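You operate a simulated robot arm through the tools that you are given. There is no shell and no other tool. Be economical: measure what you need, move in short steps, check, and stop when the job is done.

The job below is to be done with a simulated robot arm. You get a single attempt, and the scene is never put back.

JOB
Clamp the small parcel with the green strap, press on the tag that the pack list names, open the clamp.
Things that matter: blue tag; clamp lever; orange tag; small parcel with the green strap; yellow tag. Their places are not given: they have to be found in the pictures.

It is judged by the outcome, as a careful person would: the job done as asked, and still so three seconds after it is handed in. It fails if anything else is knocked over, pushed out of place, dropped, spilled or broken.

ROBOT AND FRAMES
A 7-joint arm with a two-finger parallel gripper, fixed in place. Base frame: the origin is at the foot of the arm, x ahead of it, y to its left, z up; the work surface is at about z = 0.85. Readings come in m, degrees, newtons and seconds.
With the tool pointing down near the work surface it reaches from about 0.3 to 0.7 m from the base axis. Its first joint turns from -66.0 to 66.0 degrees. Payload 1.57 kg.
The TCP is the grasp point between the finger pads, 0.03 m short of the fingertips. In the tool frame z runs along the fingers and y along their closing line. The gripper opens to 0.11 m. The fingers are 0.024 m wide and 0.012 m thick; the gripper's body (0.048 by 0.112 m) begins 0.078 m behind the TCP.
Orientation is told as [roll, pitch, yaw] about the base's x, y, z axes, in that order, counted from this pose: with the fingers straight down and closing along the base's y, the tool's x points along the base's -x, its y along +y and its z along -z.

CONTROLS
- The arm moves only by the tool nudge_tool. Its argument "deltas" is a list of rows, each a list of 7 numbers: the gripper command, from -1 (fully open) to 1 (shut), values between in proportion, then the shift along the tool's x, y, z in m, then the turn, a rotation vector about the tool's x, y, z in degrees. In form: [[grip, tx, ty, tz, ax, ay, az], ...]. A call has 1 to 20 rows; each row shifts and turns the commanded pose from where the row before left it, along the tool's axes as they then stand. Rows are played at 5 a second. More than 0.05 m and 8.6 degrees between two rows, or a gripper value outside its range, and nothing of the call is played. Where a pose cannot be reached the arm comes as near as it can. A force on the tool above 80 N (or 10 N above the force at the start of the call, whichever is more), or a blocked arm, ends the call early, and 0.2 s more pass. Each finger travels about 0.108 m/s and halts on what it meets, pressing with about 36 N; the grip force reading is that of the motor and also rises with nothing between the fingers. The clock runs only during rows and for 0.2 s after the last one: add rows that do not move to give the fingers time. It gives the time, the measured TCP pose, the force on the tool (base axes), the opening and the grip force at its end, in the units of the frame above (readings bear some noise), with the torque about the TCP (base axes, N m) and any sound that the robot's microphone picked up, and new pictures: "pictures" is both (left out), scene, wrist or none.
- Cameras (640 x 400 px; columns grow to the right, rows downward): "scene" is fixed at [0.1627, -0.3867, 1.4049]; the picture's right is [0.80, -0.60, 0.00], its down [-0.33, -0.44, -0.83] and it looks along [0.50, 0.67, -0.56] (base axes); focal length 310 px, centre (320, 200). "wrist" rides on the gripper at [0.07, 0.016, -0.141] in the tool frame; the picture's right is [-0.23, 0.97, 0.00], its down [-0.86, -0.20, -0.48] and it looks along [-0.47, -0.11, 0.88] (tool axes); focal length 222 px, centre (320, 200).
- probe_pixels(camera, pixels): for up to 12 pixels [column, row] of the newest picture of that camera ("zoom" is the newest enlarged one), the place [x, y, z] in the base frame of the surface seen there, good to about 0.003 m. It takes no simulated time.
- close_up(camera, box): a new picture of the part [left, top, right, bottom] of that camera's present view, enlarged. It takes no simulated time.
- sign_off(): hands the job in; it is judged then, once.

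Keep the steps short. Do not move on a guess: measure, check each grasp and each placing, and mend mistakes. In all there are 80 turns and 200 pictures (those below and enlarged ones count). Leave the gripper open and the arm clear of the work at the hand-in unless told otherwise, and finish with a single line.

The tools are called after "Request:" by a JSON object that holds its "name" and its "arguments". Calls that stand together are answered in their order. nudge_tool: Moves the arm, as the interface text tells. Its arguments: {"type":"object","properties":{"deltas":{"type":"array","items":{"type":"array","items":{"type":"number"}}},"pictures":{"type":"string","enum":["both","scene","wrist","none"]}},"required":["deltas"]} The other tools are called the same way: probe_pixels (camera, pixels) gives the place of the surface under pixels of a picture; close_up (camera, box) takes an enlarged picture of a part of a camera's view; sign_off () hands the job in.

At the start:

```text
clock: 0.0
tool_pos: [0.3978, -0.0687, 1.2209]
tcp_rot: [0.0, 0.0, 0.0]
contact_force: [-0.3, 0.3, 0.5]
ft_torque: [0.0, -0.02, -0.02]
finger_gap: 0.1099
gripper_force: 0.1
```

scene: 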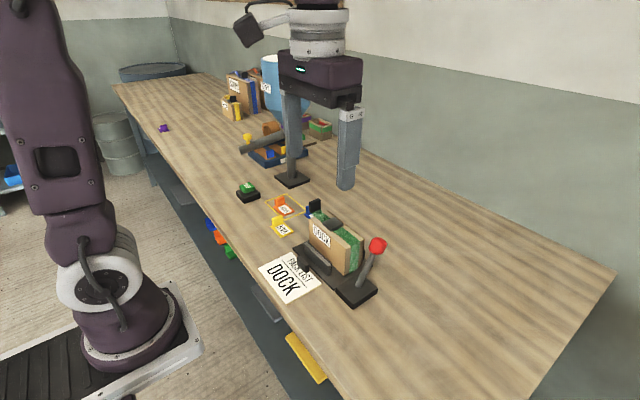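
wrist: 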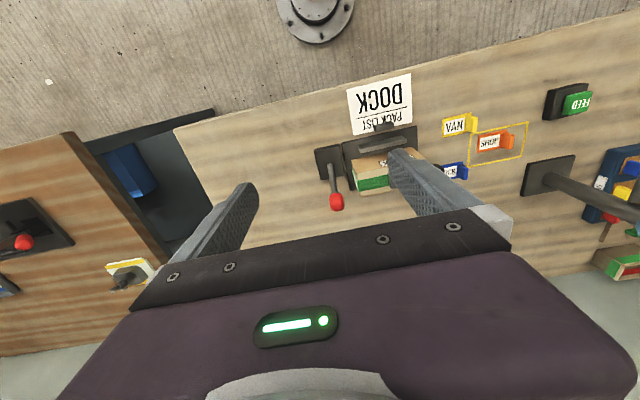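

The pack list reads DOCK. I'll enlarge the clamp, tags and list to read them.

Request:
{"name": "close_up", "arguments": {"camera": "scene", "box": [220, 170, 420, 310]}}

Request:
{"name": "close_up", "arguments": {"camera": "wrist", "box": [300, 60, 620, 260]}}

Request:
{"name": "close_up", "arguments": {"camera": "scene", "box": [200, 50, 360, 200]}}

```text
2.86 times, centred on (320, 240) of scene
```

zoom: 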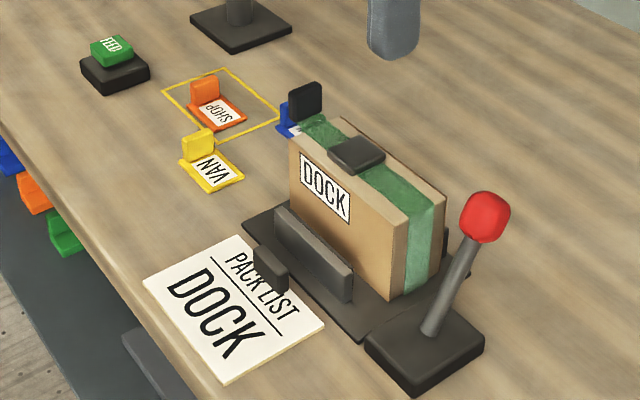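

```text
2.00 times, centred on (460, 160) of wrist
```

zoom: 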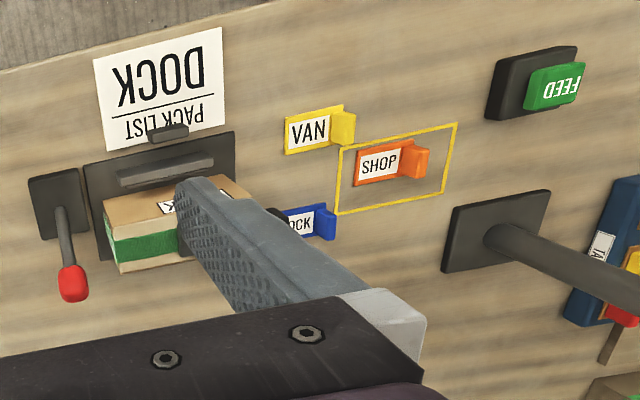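

```text
2.67 times, centred on (280, 125) of scene
```

zoom: 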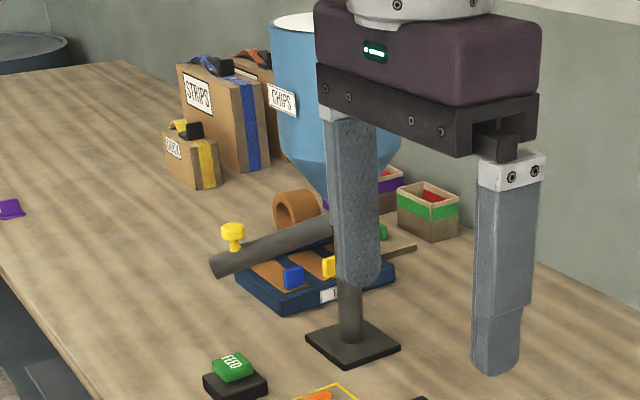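

Blue seems to be DOCK; the parcel already stands between the jaws. I'll look closer at the parcel, tags and the finished parcels, then measure places.

Request:
{"name": "close_up", "arguments": {"camera": "scene", "box": [290, 190, 390, 252]}}

Request:
{"name": "close_up", "arguments": {"camera": "scene", "box": [210, 60, 300, 130]}}

Request:
{"name": "close_up", "arguments": {"camera": "scene", "box": [240, 180, 400, 308]}}

Request:
{"name": "probe_pixels", "arguments": {"camera": "scene", "pixels": [[377, 245], [360, 272], [376, 292], [315, 203], [311, 214], [333, 224], [320, 215], [356, 241], [341, 273], [321, 246], [320, 262], [305, 264]]}}

Request:
{"name": "probe_pixels", "arguments": {"camera": "wrist", "pixels": [[337, 203], [335, 180], [328, 155], [449, 171], [463, 170], [454, 125], [473, 122], [490, 142], [508, 141], [378, 180], [380, 148], [375, 125]]}}

```text
6.40 times, centred on (340, 221) of scene
```

zoom: 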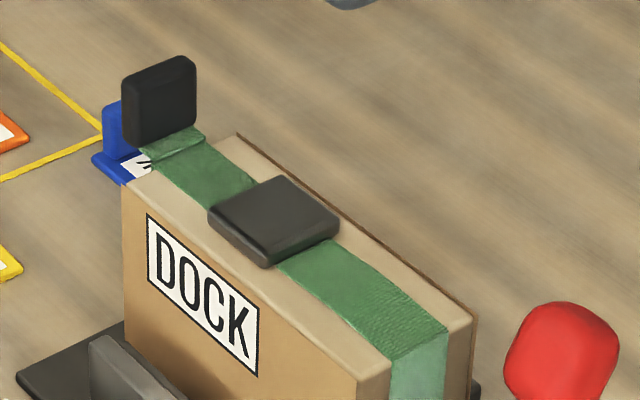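

```text
5.71 times, centred on (255, 95) of scene
```

zoom: 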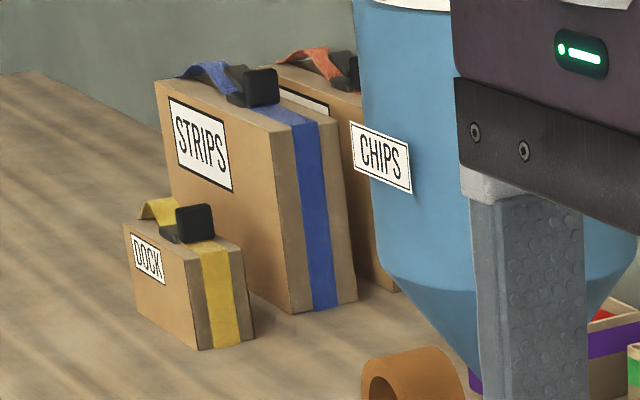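

```text
3.12 times, centred on (320, 244) of scene
```

zoom: 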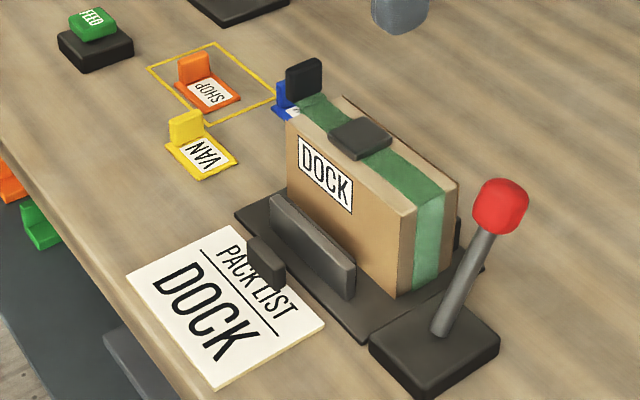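

```text
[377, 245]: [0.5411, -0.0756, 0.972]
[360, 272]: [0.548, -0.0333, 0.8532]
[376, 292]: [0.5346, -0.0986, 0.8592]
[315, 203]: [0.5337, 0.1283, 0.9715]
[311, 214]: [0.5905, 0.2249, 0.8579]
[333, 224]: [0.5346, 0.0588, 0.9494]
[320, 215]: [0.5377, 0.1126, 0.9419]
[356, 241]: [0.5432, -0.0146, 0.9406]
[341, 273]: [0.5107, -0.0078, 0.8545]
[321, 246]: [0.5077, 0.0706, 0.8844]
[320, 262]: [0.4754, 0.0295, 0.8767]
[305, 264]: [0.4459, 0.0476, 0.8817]
```

```text
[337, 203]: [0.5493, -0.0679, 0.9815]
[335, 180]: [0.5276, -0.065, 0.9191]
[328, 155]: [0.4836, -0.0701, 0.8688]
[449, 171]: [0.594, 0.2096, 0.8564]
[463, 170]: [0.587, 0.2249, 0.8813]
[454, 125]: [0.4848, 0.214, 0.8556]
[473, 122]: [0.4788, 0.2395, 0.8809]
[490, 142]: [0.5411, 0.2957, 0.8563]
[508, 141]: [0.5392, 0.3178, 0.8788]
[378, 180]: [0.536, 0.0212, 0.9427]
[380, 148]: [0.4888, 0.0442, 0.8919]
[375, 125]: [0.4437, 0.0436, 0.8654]
```

Next I move the hand left and down to TCP about (0.44, 0.05, 1.10), clear of everything, to look at the parcel top and the tags with the wrist camera.

Request:
{"name": "nudge_tool", "arguments": {"deltas": [[-1, -0.01, 0.03, 0.03, 0, 0, 0], [-1, -0.01, 0.03, 0.03, 0, 0, 0], [-1, -0.01, 0.03, 0.03, 0, 0, 0], [-1, -0.01, 0.03, 0.03, 0, 0, 0], [-1, 0, 0, 0, 0, 0, 0]]}}

```text
clock: 1.2
tool_pos: [0.4399, 0.0505, 1.0991]
tcp_rot: [0.0, 0.0, 0.0]
contact_force: [-0.6, 0.3, -0.5]
ft_torque: [0.01, 0.03, 0.04]
finger_gap: 0.1101
gripper_force: 0.1
```

scene: 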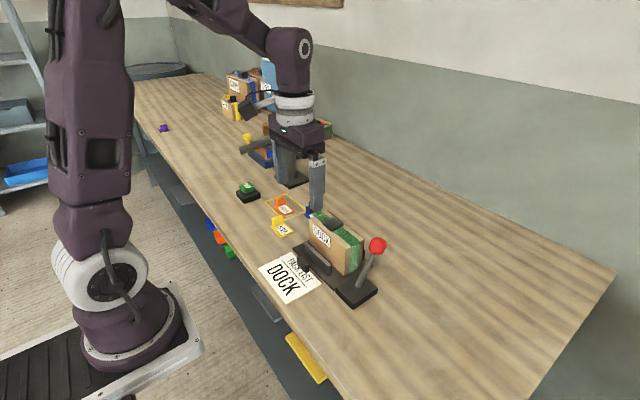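
wrist: 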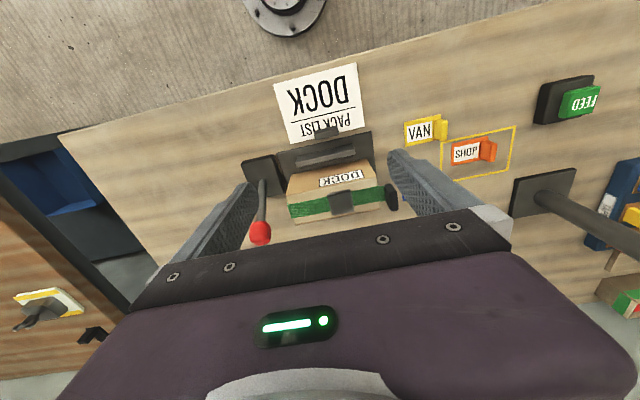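

Request:
{"name": "close_up", "arguments": {"camera": "wrist", "box": [230, 110, 430, 250]}}

Request:
{"name": "close_up", "arguments": {"camera": "wrist", "box": [380, 90, 540, 190]}}

Request:
{"name": "close_up", "arguments": {"camera": "wrist", "box": [0, 270, 120, 360]}}

```text
2.86 times, centred on (330, 180) of wrist
```

zoom: 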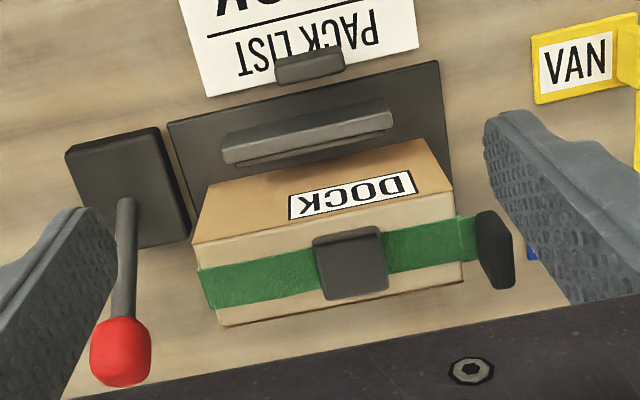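

```text
4.00 times, centred on (460, 140) of wrist
```

zoom: 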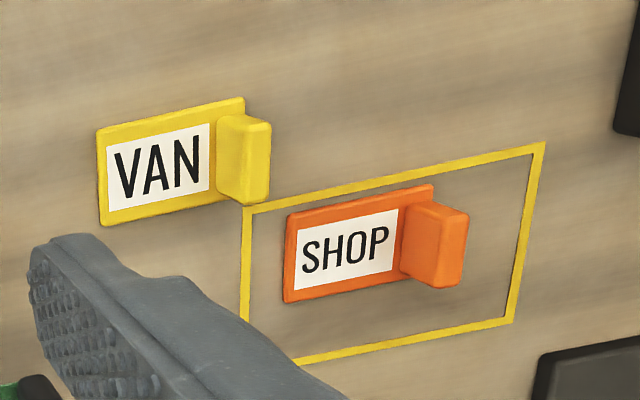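

```text
4.44 times, centred on (60, 315) of wrist
```

zoom: 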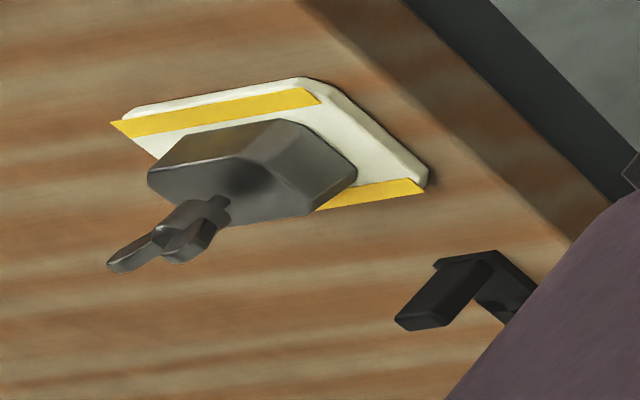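

The parcel carries a green strap with a dark pad on top (wrist px 342,203) and a strap end piece at (391,197). I measure parcel, pad, jaw and lever.

Request:
{"name": "probe_pixels", "arguments": {"camera": "wrist", "pixels": [[342, 202], [331, 195], [362, 192], [364, 210], [346, 213], [290, 196], [374, 183], [300, 215], [388, 210], [391, 190], [403, 205], [366, 162]]}}

Request:
{"name": "probe_pixels", "arguments": {"camera": "wrist", "pixels": [[337, 131], [337, 135], [310, 162], [365, 150], [310, 167], [290, 150], [384, 158], [255, 162], [276, 172], [272, 190], [262, 230], [267, 218]]}}

Request:
{"name": "close_up", "arguments": {"camera": "wrist", "box": [310, 160, 420, 230]}}

```text
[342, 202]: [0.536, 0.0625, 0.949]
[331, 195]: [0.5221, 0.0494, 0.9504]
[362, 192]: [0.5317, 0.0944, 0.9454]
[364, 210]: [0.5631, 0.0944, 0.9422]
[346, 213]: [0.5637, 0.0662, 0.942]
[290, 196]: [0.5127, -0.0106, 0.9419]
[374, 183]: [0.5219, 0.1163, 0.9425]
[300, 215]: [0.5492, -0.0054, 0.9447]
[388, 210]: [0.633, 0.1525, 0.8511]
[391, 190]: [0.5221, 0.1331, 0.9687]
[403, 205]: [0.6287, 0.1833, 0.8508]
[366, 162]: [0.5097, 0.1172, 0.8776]
```

```text
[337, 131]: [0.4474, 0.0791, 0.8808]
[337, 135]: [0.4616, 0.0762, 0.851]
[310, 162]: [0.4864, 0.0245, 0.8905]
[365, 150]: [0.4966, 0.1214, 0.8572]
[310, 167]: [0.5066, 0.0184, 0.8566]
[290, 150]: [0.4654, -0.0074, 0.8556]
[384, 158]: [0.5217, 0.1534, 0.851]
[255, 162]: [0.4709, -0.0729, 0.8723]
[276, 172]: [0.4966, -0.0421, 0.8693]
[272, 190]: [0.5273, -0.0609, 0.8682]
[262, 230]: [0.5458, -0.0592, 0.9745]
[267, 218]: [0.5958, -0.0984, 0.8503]
```

```text
5.71 times, centred on (365, 195) of wrist
```

zoom: 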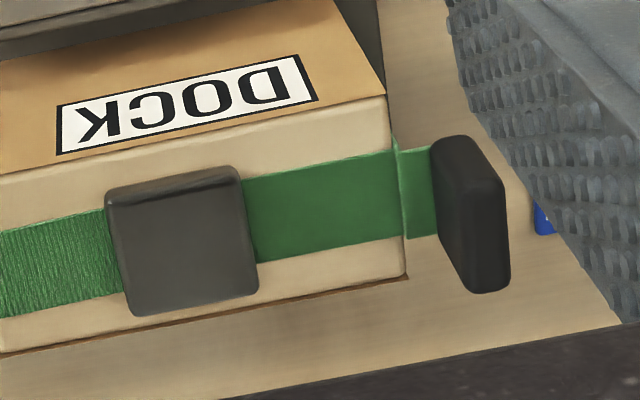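

I check where the post and pipe stand before moving left.

Request:
{"name": "probe_pixels", "arguments": {"camera": "wrist", "pixels": [[515, 182], [573, 172], [518, 214], [550, 195], [590, 210], [625, 225], [582, 102], [562, 90]]}}

Request:
{"name": "probe_pixels", "arguments": {"camera": "scene", "pixels": [[242, 150], [262, 141], [249, 138], [267, 80], [264, 110], [270, 158], [300, 182], [277, 182]]}}

```text
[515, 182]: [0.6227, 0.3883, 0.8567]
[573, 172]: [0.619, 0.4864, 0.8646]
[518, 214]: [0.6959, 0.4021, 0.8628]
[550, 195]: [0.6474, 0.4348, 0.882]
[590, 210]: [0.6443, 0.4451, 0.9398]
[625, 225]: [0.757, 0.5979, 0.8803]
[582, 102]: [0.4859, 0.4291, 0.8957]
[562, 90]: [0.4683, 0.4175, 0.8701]
```

```text
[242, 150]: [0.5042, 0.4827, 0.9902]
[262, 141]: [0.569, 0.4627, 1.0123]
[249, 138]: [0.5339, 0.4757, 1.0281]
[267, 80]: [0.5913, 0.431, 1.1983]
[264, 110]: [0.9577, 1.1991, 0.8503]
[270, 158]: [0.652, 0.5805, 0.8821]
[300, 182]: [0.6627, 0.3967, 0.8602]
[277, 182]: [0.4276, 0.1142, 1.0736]
```

Post and chute are at y ≥ 0.39, so I go to TCP about (0.48, 0.22, 1.10) to view the blue tag.

Request:
{"name": "nudge_tool", "arguments": {"deltas": [[-1, -0.01, 0.043, 0, 0, 0, 0], [-1, -0.01, 0.043, 0, 0, 0, 0], [-1, -0.01, 0.043, 0, 0, 0, 0], [-1, -0.01, 0.041, 0, 0, 0, 0], [-1, 0, 0, 0, 0, 0, 0]]}}

Request:
{"name": "close_up", "arguments": {"camera": "wrist", "box": [220, 100, 420, 230]}}

Request:
{"name": "close_up", "arguments": {"camera": "scene", "box": [290, 195, 370, 275]}}

```text
clock: 2.4
tool_pos: [0.4773, 0.2188, 1.0992]
tcp_rot: [0.0, 0.0, 0.0]
contact_force: [-0.3, -0.2, 0.4]
ft_torque: [0.02, 0.01, 0.0]
finger_gap: 0.11
gripper_force: 0.0
```

scene: 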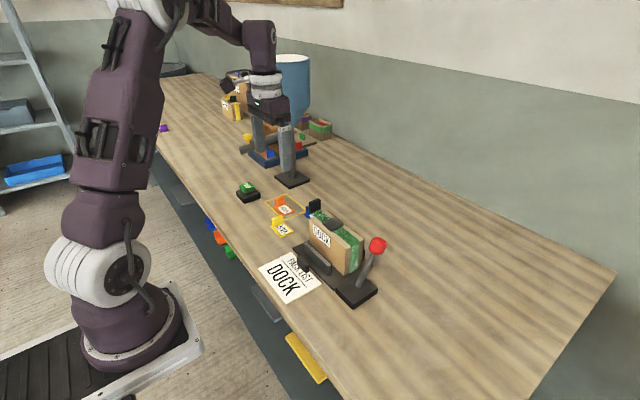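
wrist: 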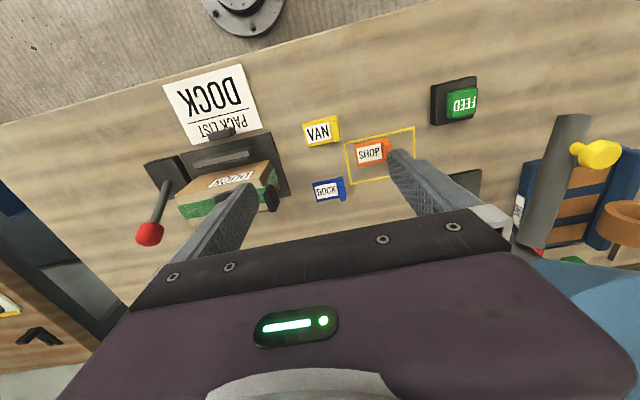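

```text
3.08 times, centred on (320, 165) of wrist
```

zoom: 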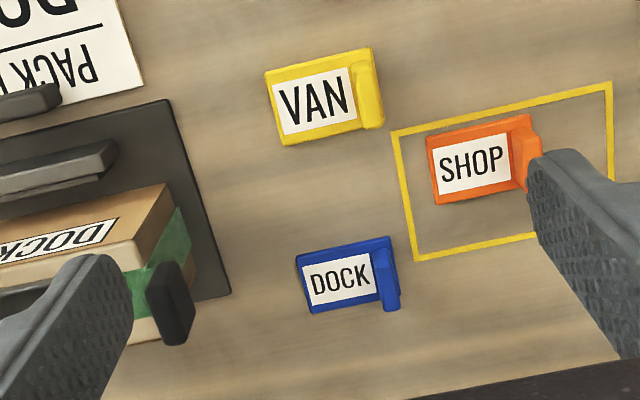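

```text
5.00 times, centred on (330, 235) of scene
```

zoom: 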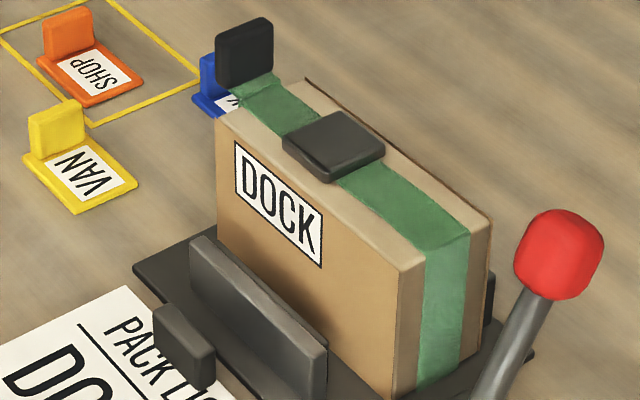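

Blue reads DOCK, matching the list. First the clamp: the knob's centre is near (0.552, -0.066, 0.968). I go above it with the fingers partly open, then look.

Request:
{"name": "nudge_tool", "arguments": {"deltas": [[-1, -0.0107, -0.0407, 0, 0, 0, 0], [-1, -0.0107, -0.0407, 0, 0, 0, 0], [-1, -0.0107, -0.0407, 0, 0, 0, 0], [-1, -0.0107, -0.0407, 0, 0, 0, 0], [-0.5, -0.0107, -0.0407, 0, 0, 0, 0], [-0.2, -0.0107, -0.0407, 0, 0, 0, 0], [-0.1, -0.0107, -0.0407, 0, 0, 0, 0], [-0.1, 0, 0, 0.03, 0, 0, 0], [-0.1, 0, 0, 0, 0, 0, 0]]}}

Request:
{"name": "close_up", "arguments": {"camera": "wrist", "box": [240, 120, 440, 245]}}

Request:
{"name": "close_up", "arguments": {"camera": "scene", "box": [290, 180, 430, 310]}}

```text
clock: 4.4
tool_pos: [0.5535, -0.0639, 1.0692]
tcp_rot: [0.0, 0.0, 0.0]
contact_force: [0.6, 0.1, 0.3]
ft_torque: [-0.03, 0.03, 0.02]
finger_gap: 0.0603
gripper_force: 0.0
```

scene: 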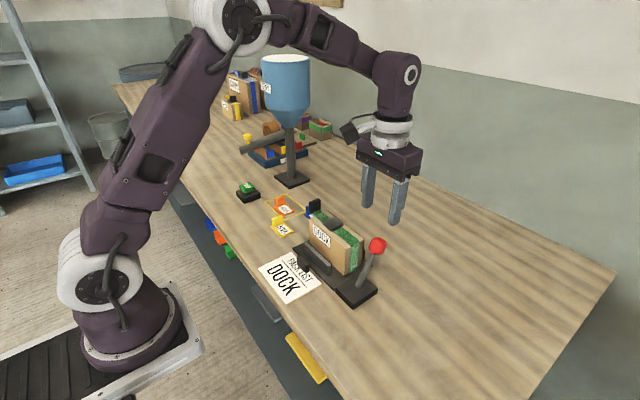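
wrist: 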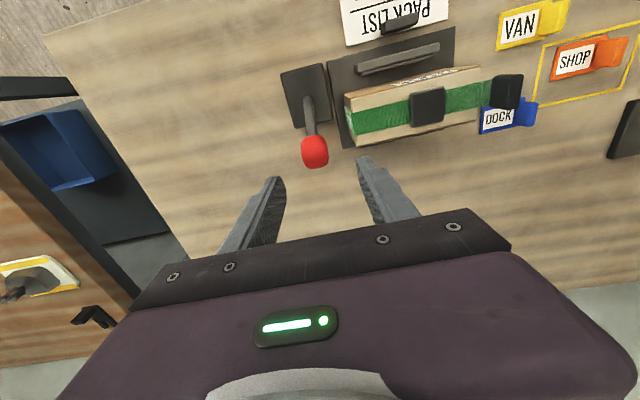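

```text
3.20 times, centred on (340, 182) of wrist
```

zoom: 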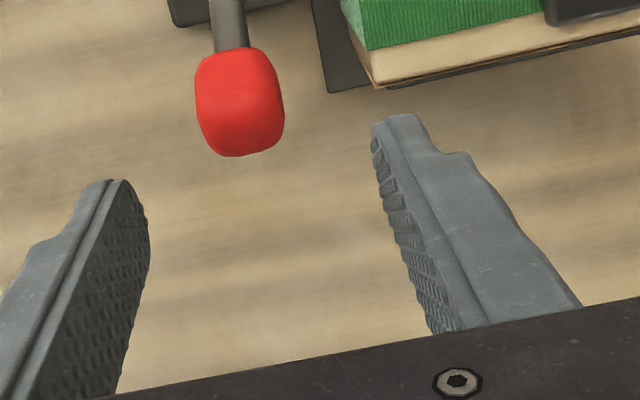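

```text
3.08 times, centred on (360, 245) of scene
```

zoom: 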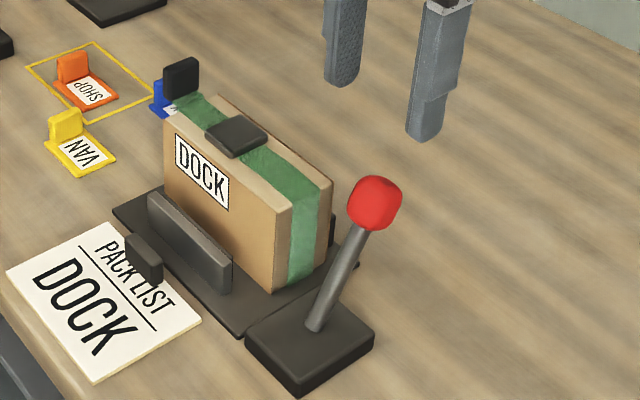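

Fingers straddle the knob's line. I measure the knob and shaft from here.

Request:
{"name": "probe_pixels", "arguments": {"camera": "wrist", "pixels": [[315, 152], [304, 152], [326, 152], [315, 140], [315, 164], [310, 120], [309, 105], [284, 78], [325, 66], [292, 127], [331, 112], [347, 147]]}}

Request:
{"name": "probe_pixels", "arguments": {"camera": "scene", "pixels": [[377, 246], [369, 244], [385, 246], [377, 238], [377, 253], [366, 270], [360, 283], [323, 258], [337, 265], [340, 275], [305, 262], [399, 250]]}}

```text
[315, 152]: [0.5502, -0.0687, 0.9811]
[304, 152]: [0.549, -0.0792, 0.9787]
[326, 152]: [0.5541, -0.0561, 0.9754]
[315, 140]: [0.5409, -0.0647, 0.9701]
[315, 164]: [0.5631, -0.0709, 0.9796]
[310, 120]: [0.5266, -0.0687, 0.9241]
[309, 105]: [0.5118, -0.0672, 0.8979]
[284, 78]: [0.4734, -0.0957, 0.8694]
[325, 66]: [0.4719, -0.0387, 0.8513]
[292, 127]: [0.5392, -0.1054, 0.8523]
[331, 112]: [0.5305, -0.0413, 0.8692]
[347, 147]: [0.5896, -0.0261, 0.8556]
```

```text
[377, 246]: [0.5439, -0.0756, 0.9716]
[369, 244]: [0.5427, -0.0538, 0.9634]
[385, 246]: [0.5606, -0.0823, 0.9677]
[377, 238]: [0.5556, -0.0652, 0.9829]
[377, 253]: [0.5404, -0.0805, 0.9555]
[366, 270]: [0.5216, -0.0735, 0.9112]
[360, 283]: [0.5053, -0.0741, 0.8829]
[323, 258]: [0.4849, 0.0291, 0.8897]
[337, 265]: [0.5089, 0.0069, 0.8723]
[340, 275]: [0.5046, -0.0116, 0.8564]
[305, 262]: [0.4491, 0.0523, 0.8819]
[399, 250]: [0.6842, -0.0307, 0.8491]
```

Knob centre is (0.553, -0.069, 0.967), pivot near (0.50, -0.069, 0.865). I lower onto it and close.

Request:
{"name": "nudge_tool", "arguments": {"deltas": [[-0.1, 0, -0.005, 0.03, 0, 0, 0], [-0.1, 0, 0, 0.035, 0, 0, 0], [-0.1, 0, 0, 0.036, 0, 0, 0], [-0.1, 0, 0, 0, 0, 0, 0], [0.3, 0, 0, 0, 0, 0, 0], [0.6, 0, 0, 0, 0, 0, 0], [0.7, 0, 0, 0, 0, 0, 0], [0.7, 0, 0, 0, 0, 0, 0]]}}

```text
clock: 6.2
tool_pos: [0.555, -0.0699, 0.9673]
tcp_rot: [-0.1, -0.1, -0.1]
contact_force: [1.1, -13.4, -11.5]
ft_torque: [-0.05, -0.61, 0.03]
finger_gap: 0.0297
gripper_force: 39.3
```

scene: 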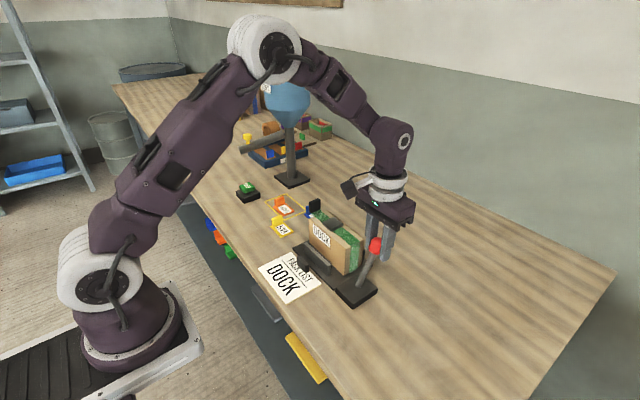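
wrist: 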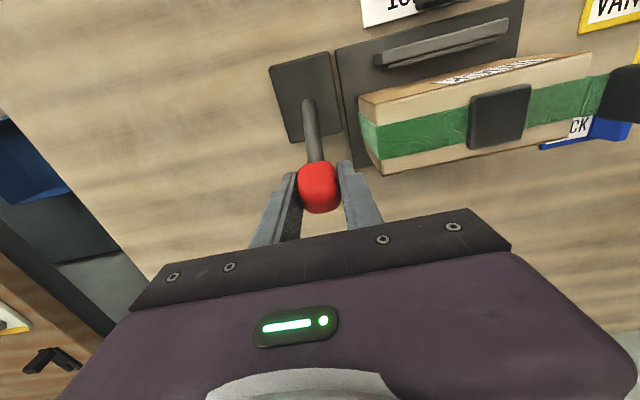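

The knob is gripped (gap 0.030). I swing it gently toward -x along its arc and watch the jaw and the force.

Request:
{"name": "nudge_tool", "arguments": {"deltas": [[0.7, 0.004, -0.001, -0.002, 0, 0, 0], [0.7, 0.0045, 0, -0.002, 0, 0, 0], [0.7, 0.0045, 0, -0.0015, 0, 0, 0], [0.7, 0, 0, 0, 0, 0, 0]]}}

```text
clock: 7.2
tool_pos: [0.543, -0.0706, 0.975]
tcp_rot: [0.0, -0.2, 0.0]
contact_force: [12.8, -12.5, 0.3]
ft_torque: [0.07, -1.27, 0.0]
finger_gap: 0.0298
gripper_force: 39.3
```

scene: 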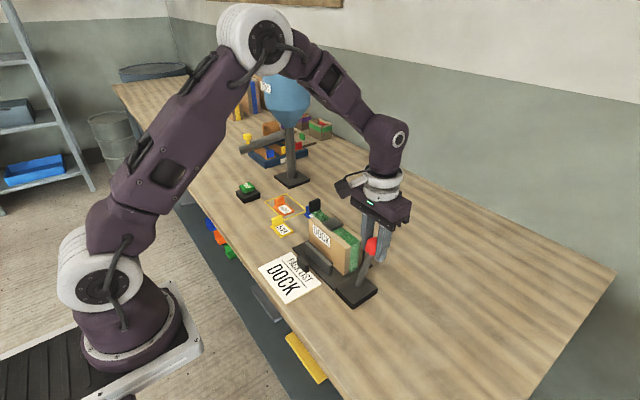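
wrist: 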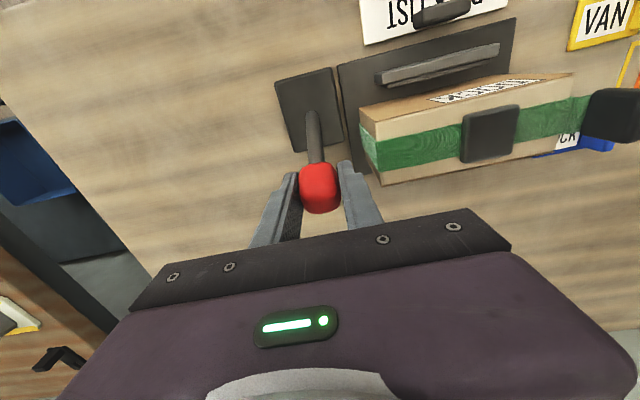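

The lever moves with about 13 N. I continue along the arc to upright and a little beyond.

Request:
{"name": "nudge_tool", "arguments": {"deltas": [[0.7, 0.008, 0, -0.0022, 0, 0, 0], [0.7, 0.008, 0, -0.0015, 0, 0, 0], [0.7, 0.008, 0, -0.001, 0, 0, 0], [0.7, 0.008, 0, -0.0005, 0, 0, 0], [0.7, 0.008, 0, 0, 0, 0, 0], [0.7, 0, 0, 0, 0, 0, 0]]}}

Request:
{"name": "close_up", "arguments": {"camera": "scene", "box": [290, 180, 430, 310]}}

```text
clock: 8.6
tool_pos: [0.5024, -0.0702, 0.9799]
tcp_rot: [0.0, -0.1, 0.1]
contact_force: [11.6, -18.7, -0.1]
ft_torque: [0.01, -1.27, 0.03]
finger_gap: 0.0299
gripper_force: 39.6
```

scene: 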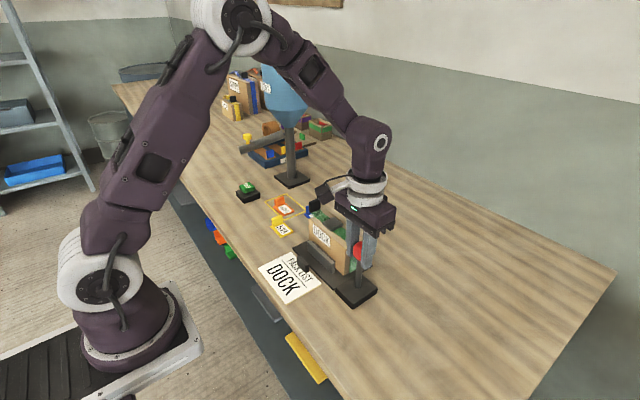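
wrist: 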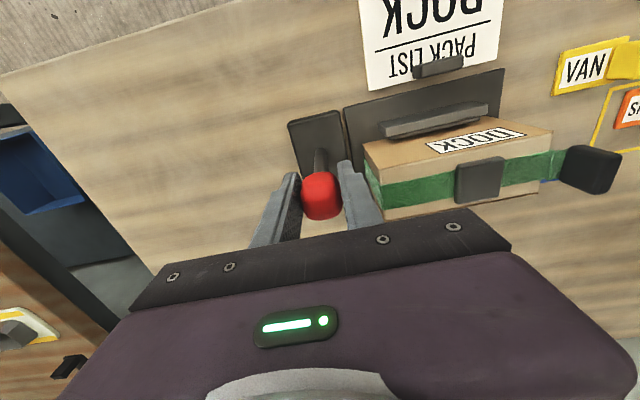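

```text
3.08 times, centred on (360, 245) of scene
```

zoom: 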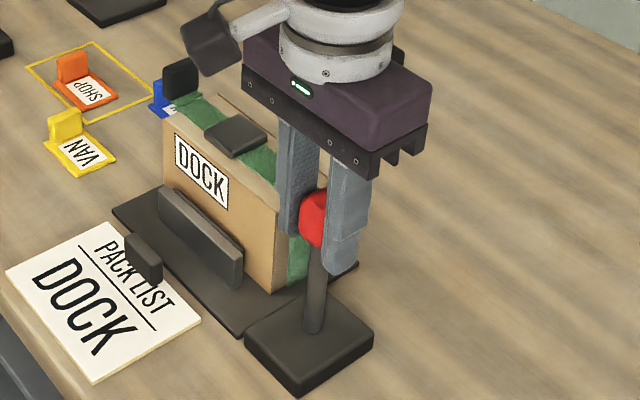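

The jaw is closing on the parcel as the lever comes forward. I continue the mirror-image arc.

Request:
{"name": "nudge_tool", "arguments": {"deltas": [[0.7, 0.008, 0, 0.0003, 0, 0, 0], [0.7, 0.008, 0, 0.001, 0, 0, 0], [0.7, 0.008, 0, 0.0015, 0, 0, 0], [0.7, 0.008, 0, 0.002, 0, 0, 0], [0.7, 0.008, 0, 0.0025, 0, 0, 0], [0.7, 0, 0, 0, 0, 0, 0]]}}

Request:
{"name": "close_up", "arguments": {"camera": "scene", "box": [290, 180, 430, 310]}}

```text
clock: 10.0
tool_pos: [0.4617, -0.0699, 0.9709]
tcp_rot: [0.0, 0.0, -0.1]
contact_force: [15.0, -23.0, -16.7]
ft_torque: [-0.04, -0.96, 0.11]
finger_gap: 0.0295
gripper_force: 39.8
```

scene: 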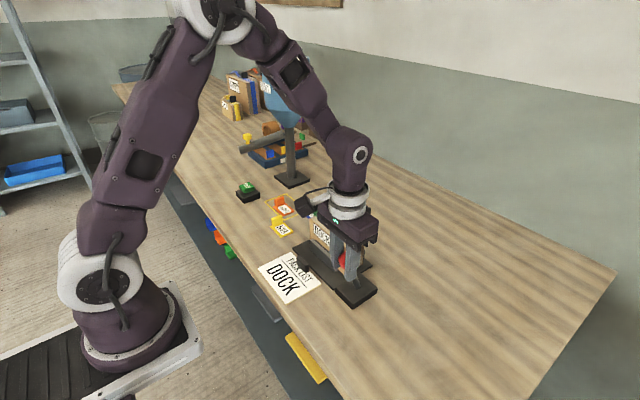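
wrist: 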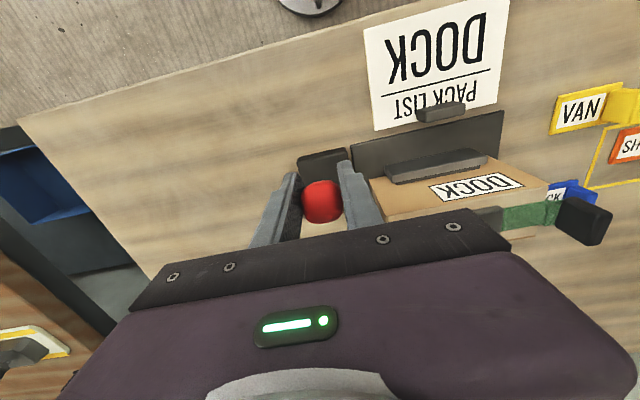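

```text
3.08 times, centred on (360, 245) of scene
```

zoom: 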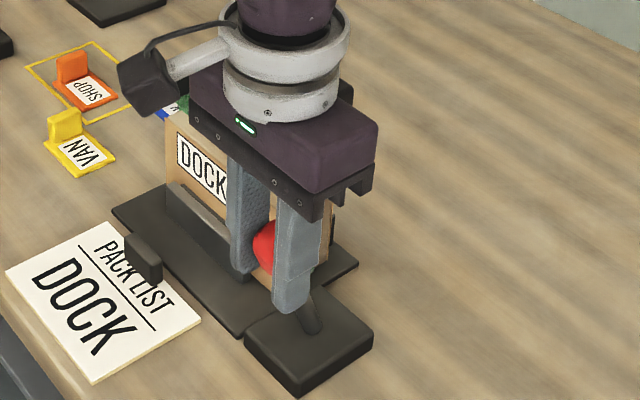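

The jaw is almost touching the parcel. I continue in smaller steps until it stops.

Request:
{"name": "nudge_tool", "arguments": {"deltas": [[0.7, 0.005, -0.001, 0.0025, 0, 0, 0], [0.7, 0.005, 0, 0.0025, 0, 0, 0], [0.7, 0.004, 0, 0.0022, 0, 0, 0], [0.7, 0, 0, 0, 0, 0, 0]]}}

Request:
{"name": "close_up", "arguments": {"camera": "wrist", "box": [280, 80, 620, 250]}}

```text
clock: 11.0
tool_pos: [0.4473, -0.0704, 0.966]
tcp_rot: [0.0, -0.2, 0.0]
contact_force: [8.8, -1.4, 23.5]
ft_torque: [-0.07, -1.04, -0.15]
finger_gap: 0.0298
gripper_force: 39.7
```

scene: 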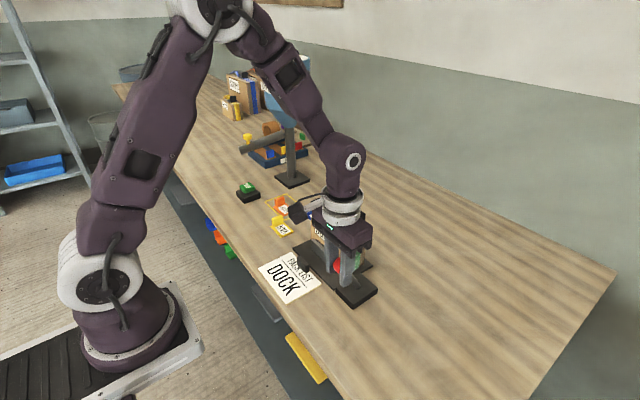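
wrist: 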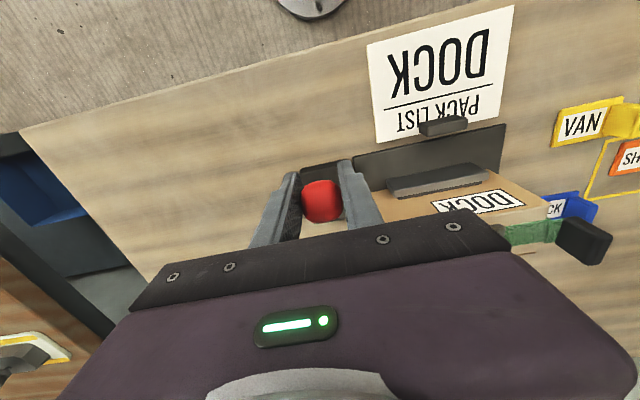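

```text
1.88 times, centred on (450, 165) of wrist
```

zoom: 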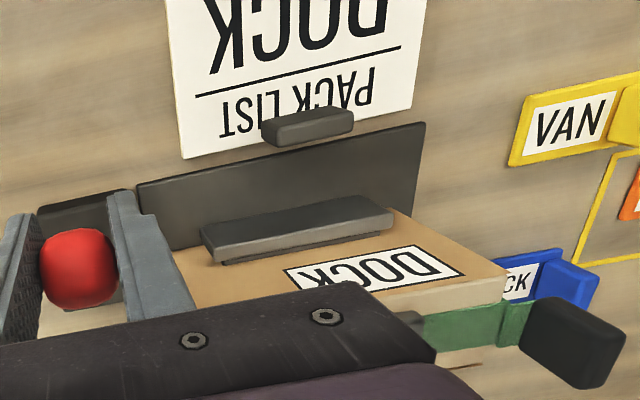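

The jaw seems to touch the parcel face. I ease up 1 mm and try a bit further to find the end stop.

Request:
{"name": "nudge_tool", "arguments": {"deltas": [[0.7, 0.003, 0, 0.0005, 0, 0, 0], [0.7, 0.003, 0, 0.0015, 0, 0, 0], [0.7, 0.003, 0, 0.0017, 0, 0, 0], [0.7, 0, 0, 0, 0, 0, 0]], "pictures": "wrist"}}

```text
clock: 12.0
tool_pos: [0.4416, -0.0705, 0.9617]
tcp_rot: [0.0, -0.5, 0.2]
contact_force: [32.9, 21.4, 19.8]
ft_torque: [0.0, -0.18, -0.35]
finger_gap: 0.0299
gripper_force: 39.1
```

wrist: 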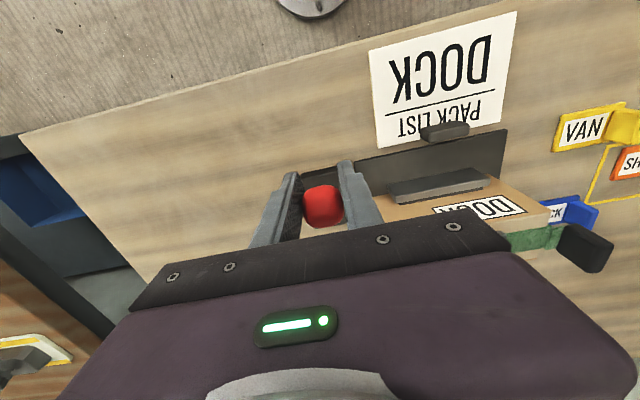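

The lever hit its end stop (33 N). I open the fingers and rise, then check that the lever stays over.

Request:
{"name": "nudge_tool", "arguments": {"deltas": [[0.3, -0.001, 0, 0, 0, 0, 0], [-0.1, 0, 0, 0, 0, 0, 0], [-0.1, 0, 0, 0, 0, 0, 0], [-0.1, 0, 0, -0.04, 0, 0, 0], [-0.1, 0, 0, -0.045, 0, 0, 0], [-0.1, 0, 0, -0.045, 0, 0, 0], [-0.1, 0, 0, 0, 0, 0, 0]]}}

Request:
{"name": "close_up", "arguments": {"camera": "scene", "box": [280, 190, 420, 320]}}

Request:
{"name": "close_up", "arguments": {"camera": "wrist", "box": [280, 80, 520, 230]}}

```text
clock: 13.6
tool_pos: [0.4364, -0.0713, 1.0918]
tcp_rot: [0.0, -0.1, 0.0]
contact_force: [-0.7, 0.4, 0.0]
ft_torque: [0.03, 0.03, -0.01]
finger_gap: 0.0604
gripper_force: 0.0
```

scene: 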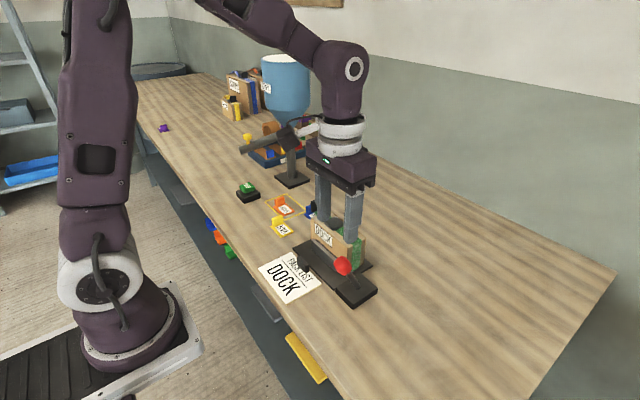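
wrist: 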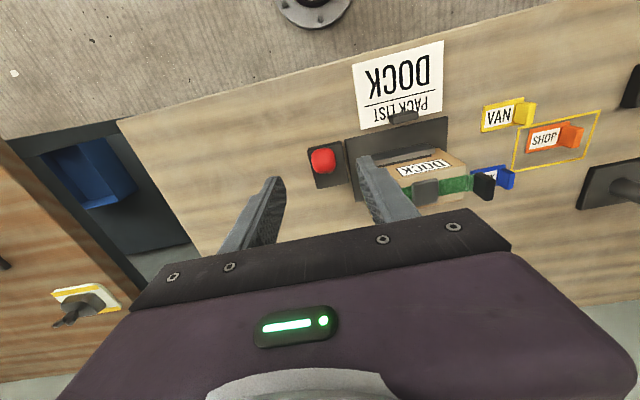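

```text
3.08 times, centred on (350, 255) of scene
```

zoom: 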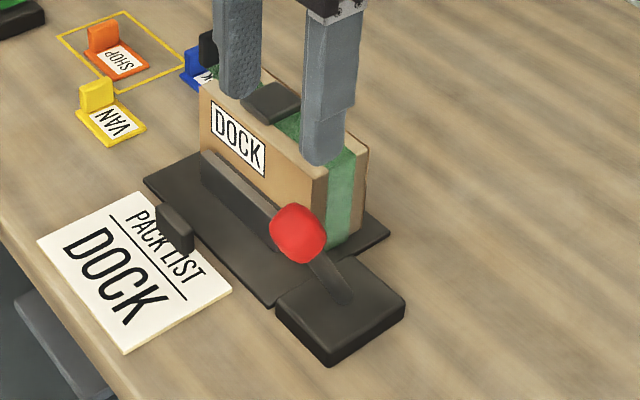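

```text
2.67 times, centred on (400, 155) of wrist
```

zoom: 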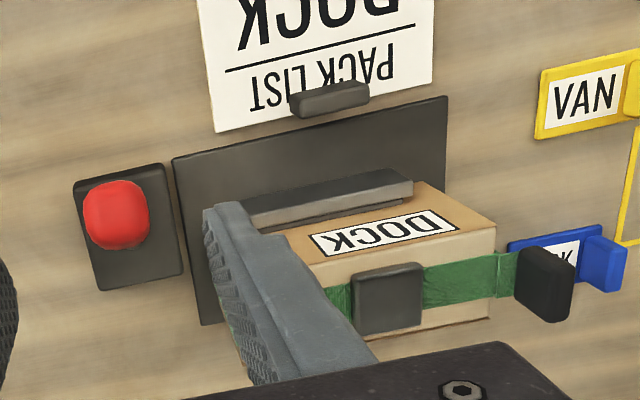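

The clamp holds and the lever stays over. Next I go above the blue tag to measure it from close.

Request:
{"name": "nudge_tool", "arguments": {"deltas": [[-0.1, -0.01, 0.042, 0, 0, 0, 0], [-0.1, -0.01, 0.042, 0, 0, 0, 0], [-0.1, -0.01, 0.042, 0, 0, 0, 0], [-0.1, -0.01, 0.042, 0, 0, 0, 0], [-0.1, -0.01, 0.042, 0, 0, 0, 0], [-0.1, -0.01, 0.042, 0, 0, 0, 0], [-0.1, -0.01, 0.042, 0.0, 0, 0, 0], [-0.1, -0.01, 0, 0.03, 0, 0, 0], [-0.1, 0, 0, 0.04, 0, 0, 0], [-0.1, 0, 0, 0, 0, 0, 0]]}}

Request:
{"name": "close_up", "arguments": {"camera": "wrist", "box": [220, 80, 440, 220]}}

```text
clock: 15.8
tool_pos: [0.518, 0.2223, 1.022]
tcp_rot: [-0.1, 0.0, 0.0]
contact_force: [-0.6, -1.2, 0.2]
ft_torque: [0.0, 0.01, -0.04]
finger_gap: 0.0604
gripper_force: 0.1
```

scene: 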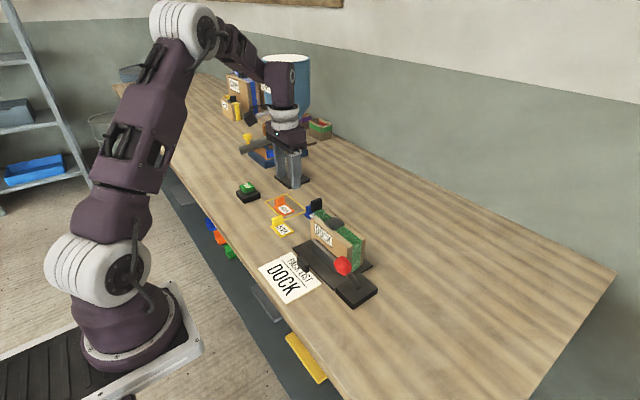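
wrist: 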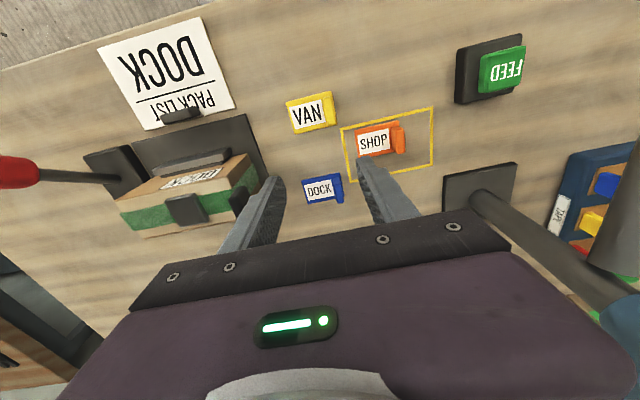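

```text
2.86 times, centred on (330, 150) of wrist
```

zoom: 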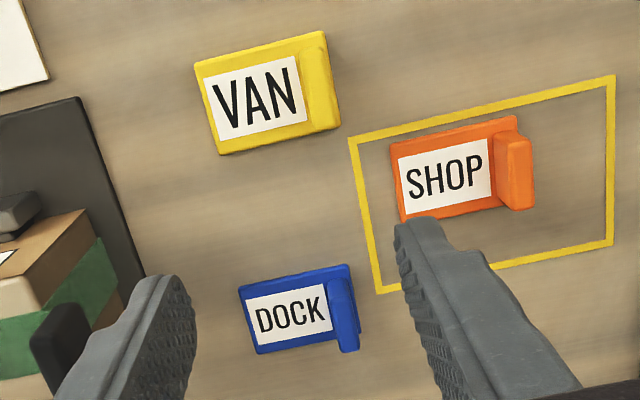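

I measure the blue tag's corners and tab in the enlarged picture.

Request:
{"name": "probe_pixels", "arguments": {"camera": "zoom", "pixels": [[243, 291], [257, 350], [345, 269], [330, 280], [328, 335], [290, 313], [337, 285], [345, 315], [350, 345], [343, 345], [356, 340], [331, 300]]}}

Request:
{"name": "probe_pixels", "arguments": {"camera": "wrist", "pixels": [[186, 210], [168, 203], [195, 197], [203, 218], [178, 222], [122, 207], [140, 235], [238, 165], [252, 178], [242, 200], [228, 215], [188, 160]]}}

Request:
{"name": "close_up", "arguments": {"camera": "wrist", "box": [290, 160, 360, 210]}}

Request:
{"name": "close_up", "arguments": {"camera": "wrist", "box": [100, 140, 280, 250]}}

```text
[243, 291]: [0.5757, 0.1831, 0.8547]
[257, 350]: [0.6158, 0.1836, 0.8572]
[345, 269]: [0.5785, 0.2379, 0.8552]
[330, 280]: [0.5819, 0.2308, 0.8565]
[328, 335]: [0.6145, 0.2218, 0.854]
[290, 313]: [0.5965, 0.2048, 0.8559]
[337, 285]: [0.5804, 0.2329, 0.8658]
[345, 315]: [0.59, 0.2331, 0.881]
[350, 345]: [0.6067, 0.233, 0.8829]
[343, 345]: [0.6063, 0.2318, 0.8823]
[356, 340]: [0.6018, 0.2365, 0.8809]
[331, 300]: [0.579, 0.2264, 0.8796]
```

```text
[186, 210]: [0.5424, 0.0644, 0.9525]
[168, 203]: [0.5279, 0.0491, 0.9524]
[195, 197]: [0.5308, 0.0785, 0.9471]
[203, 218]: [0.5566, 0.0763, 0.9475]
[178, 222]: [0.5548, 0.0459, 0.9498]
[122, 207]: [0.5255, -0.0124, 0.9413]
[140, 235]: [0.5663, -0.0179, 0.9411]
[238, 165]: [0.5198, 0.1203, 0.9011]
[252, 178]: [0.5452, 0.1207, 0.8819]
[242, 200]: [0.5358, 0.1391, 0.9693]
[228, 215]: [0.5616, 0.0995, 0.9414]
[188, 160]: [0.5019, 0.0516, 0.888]
```

```text
8.00 times, centred on (325, 185) of wrist
```

zoom: 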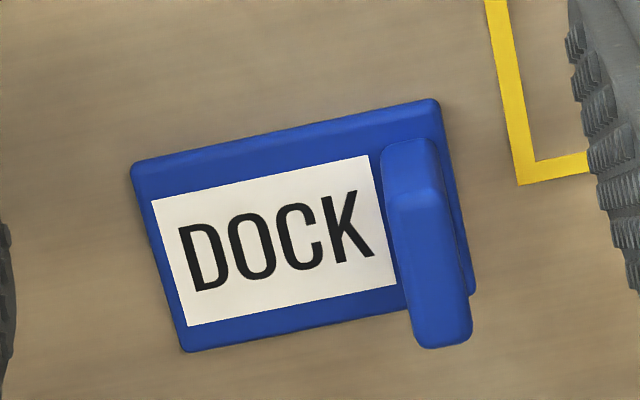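

```text
3.56 times, centred on (190, 195) of wrist
```

zoom: 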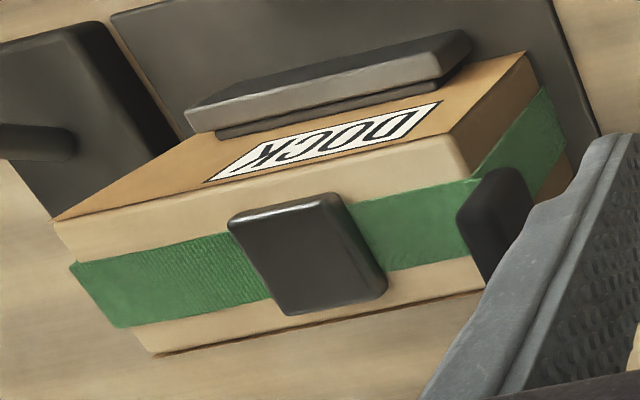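

The tab is centred near (0.595, 0.232), top z 0.882, about 0.012 thick; plate 0.041 × 0.055 at z 0.856. I come above it with the fingers at 0.045 and check alignment.

Request:
{"name": "nudge_tool", "arguments": {"deltas": [[0.1, -0.03, 0.005, 0.0, 0, 0, 0], [0.18, -0.03, 0.005, 0.02, 0, 0, 0], [0.18, -0.017, 0, 0.03, 0, 0, 0], [0.18, 0, 0, 0.03, 0, 0, 0], [0.18, 0, 0, 0, 0, 0, 0]]}}

Request:
{"name": "close_up", "arguments": {"camera": "wrist", "box": [230, 100, 430, 230]}}

Request:
{"name": "close_up", "arguments": {"camera": "scene", "box": [260, 150, 360, 240]}}

```text
clock: 17.0
tool_pos: [0.5964, 0.2336, 0.9414]
tcp_rot: [0.0, 0.0, 0.1]
contact_force: [-0.3, -0.5, 0.1]
ft_torque: [-0.01, -0.03, 0.06]
finger_gap: 0.0451
gripper_force: 0.0
```

scene: 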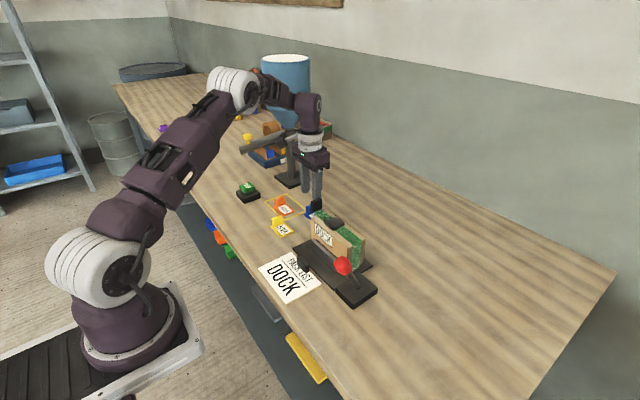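
wrist: 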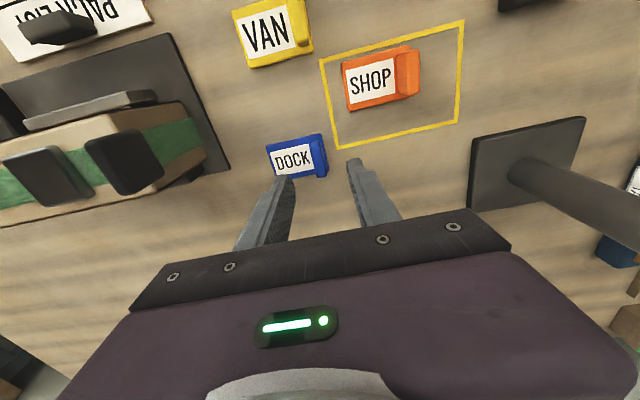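

```text
3.08 times, centred on (330, 165) of wrist
```

zoom: 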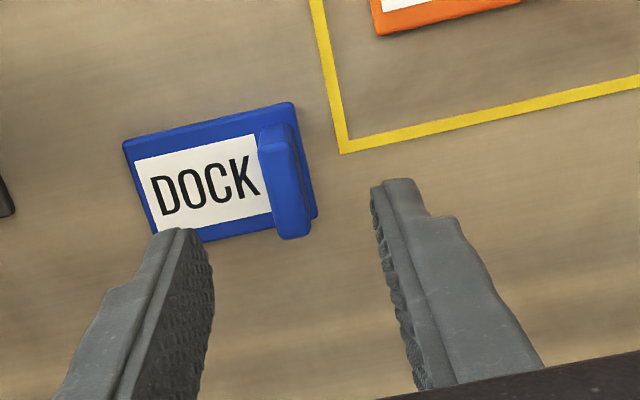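

```text
4.44 times, centred on (310, 195) of scene
```

zoom: 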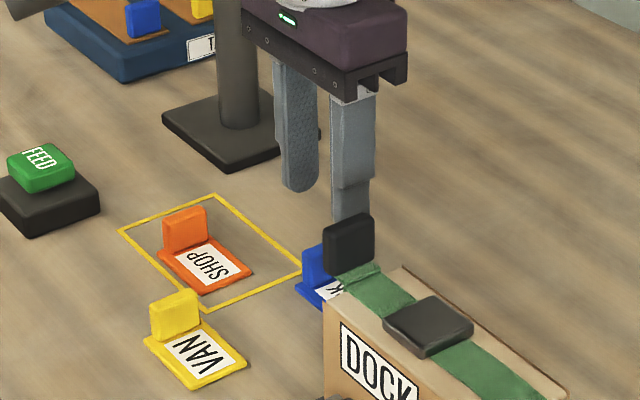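

I re-measure the tab from this nearer view before descending.

Request:
{"name": "probe_pixels", "arguments": {"camera": "wrist", "pixels": [[317, 143], [319, 155], [324, 170], [320, 170], [327, 168], [315, 150], [328, 150], [275, 160]]}}

```text
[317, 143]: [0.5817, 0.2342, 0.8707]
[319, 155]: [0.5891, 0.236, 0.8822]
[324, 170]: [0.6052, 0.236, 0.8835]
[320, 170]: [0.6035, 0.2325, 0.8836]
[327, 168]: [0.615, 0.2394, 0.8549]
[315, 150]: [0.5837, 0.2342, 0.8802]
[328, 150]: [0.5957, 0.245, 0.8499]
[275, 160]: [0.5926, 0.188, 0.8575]
```

The tab centre is (0.595, 0.234), right under the TCP. I descend to z 0.892 (fingertips 5 mm above the plate) and close.

Request:
{"name": "nudge_tool", "arguments": {"deltas": [[0.18, 0.001, 0, 0.025, 0, 0, 0], [0.18, 0, 0, 0.0245, 0, 0, 0], [0.18, 0, 0, 0, 0, 0, 0], [0.5, 0, 0, 0, 0, 0, 0], [0.9, 0, 0, 0, 0, 0, 0], [1, 0, 0, 0, 0, 0, 0], [1, 0, 0, 0, 0, 0, 0]]}}

Request:
{"name": "close_up", "arguments": {"camera": "wrist", "box": [250, 120, 410, 230]}}

```text
clock: 18.6
tool_pos: [0.5955, 0.2327, 0.8915]
tcp_rot: [0.1, 0.0, 0.1]
contact_force: [0.5, 0.5, -0.7]
ft_torque: [0.05, 0.02, 0.0]
finger_gap: 0.0093
gripper_force: 28.3
```

scene: 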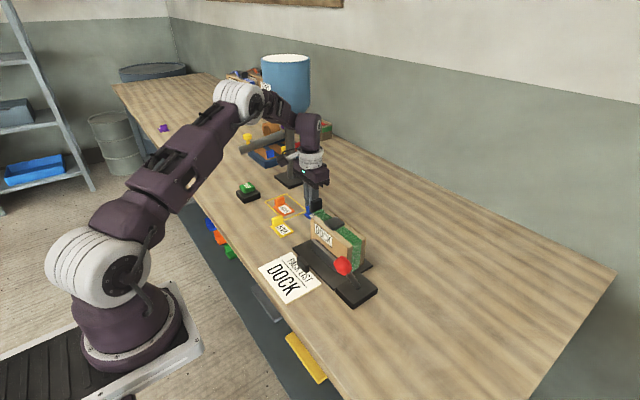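
wrist: 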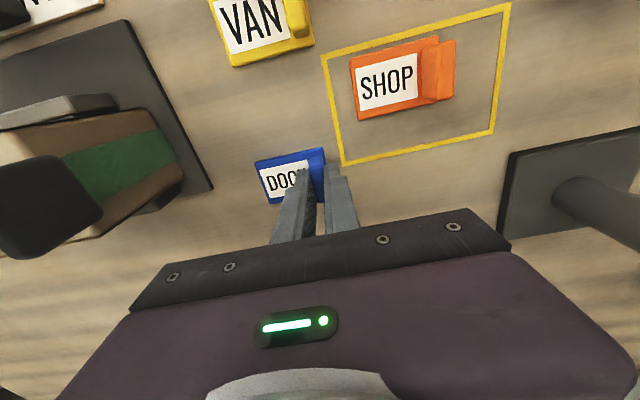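

```text
3.64 times, centred on (330, 175) of wrist
```

zoom: 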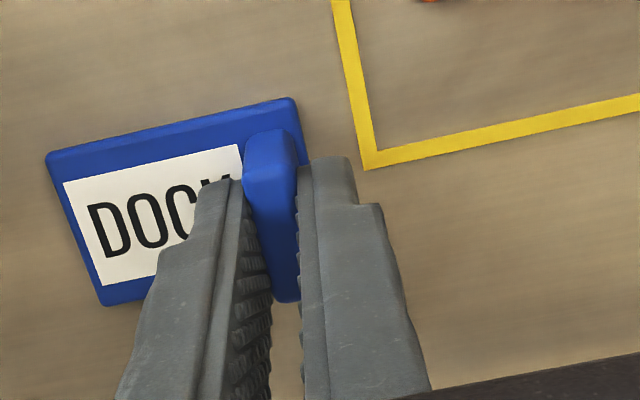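

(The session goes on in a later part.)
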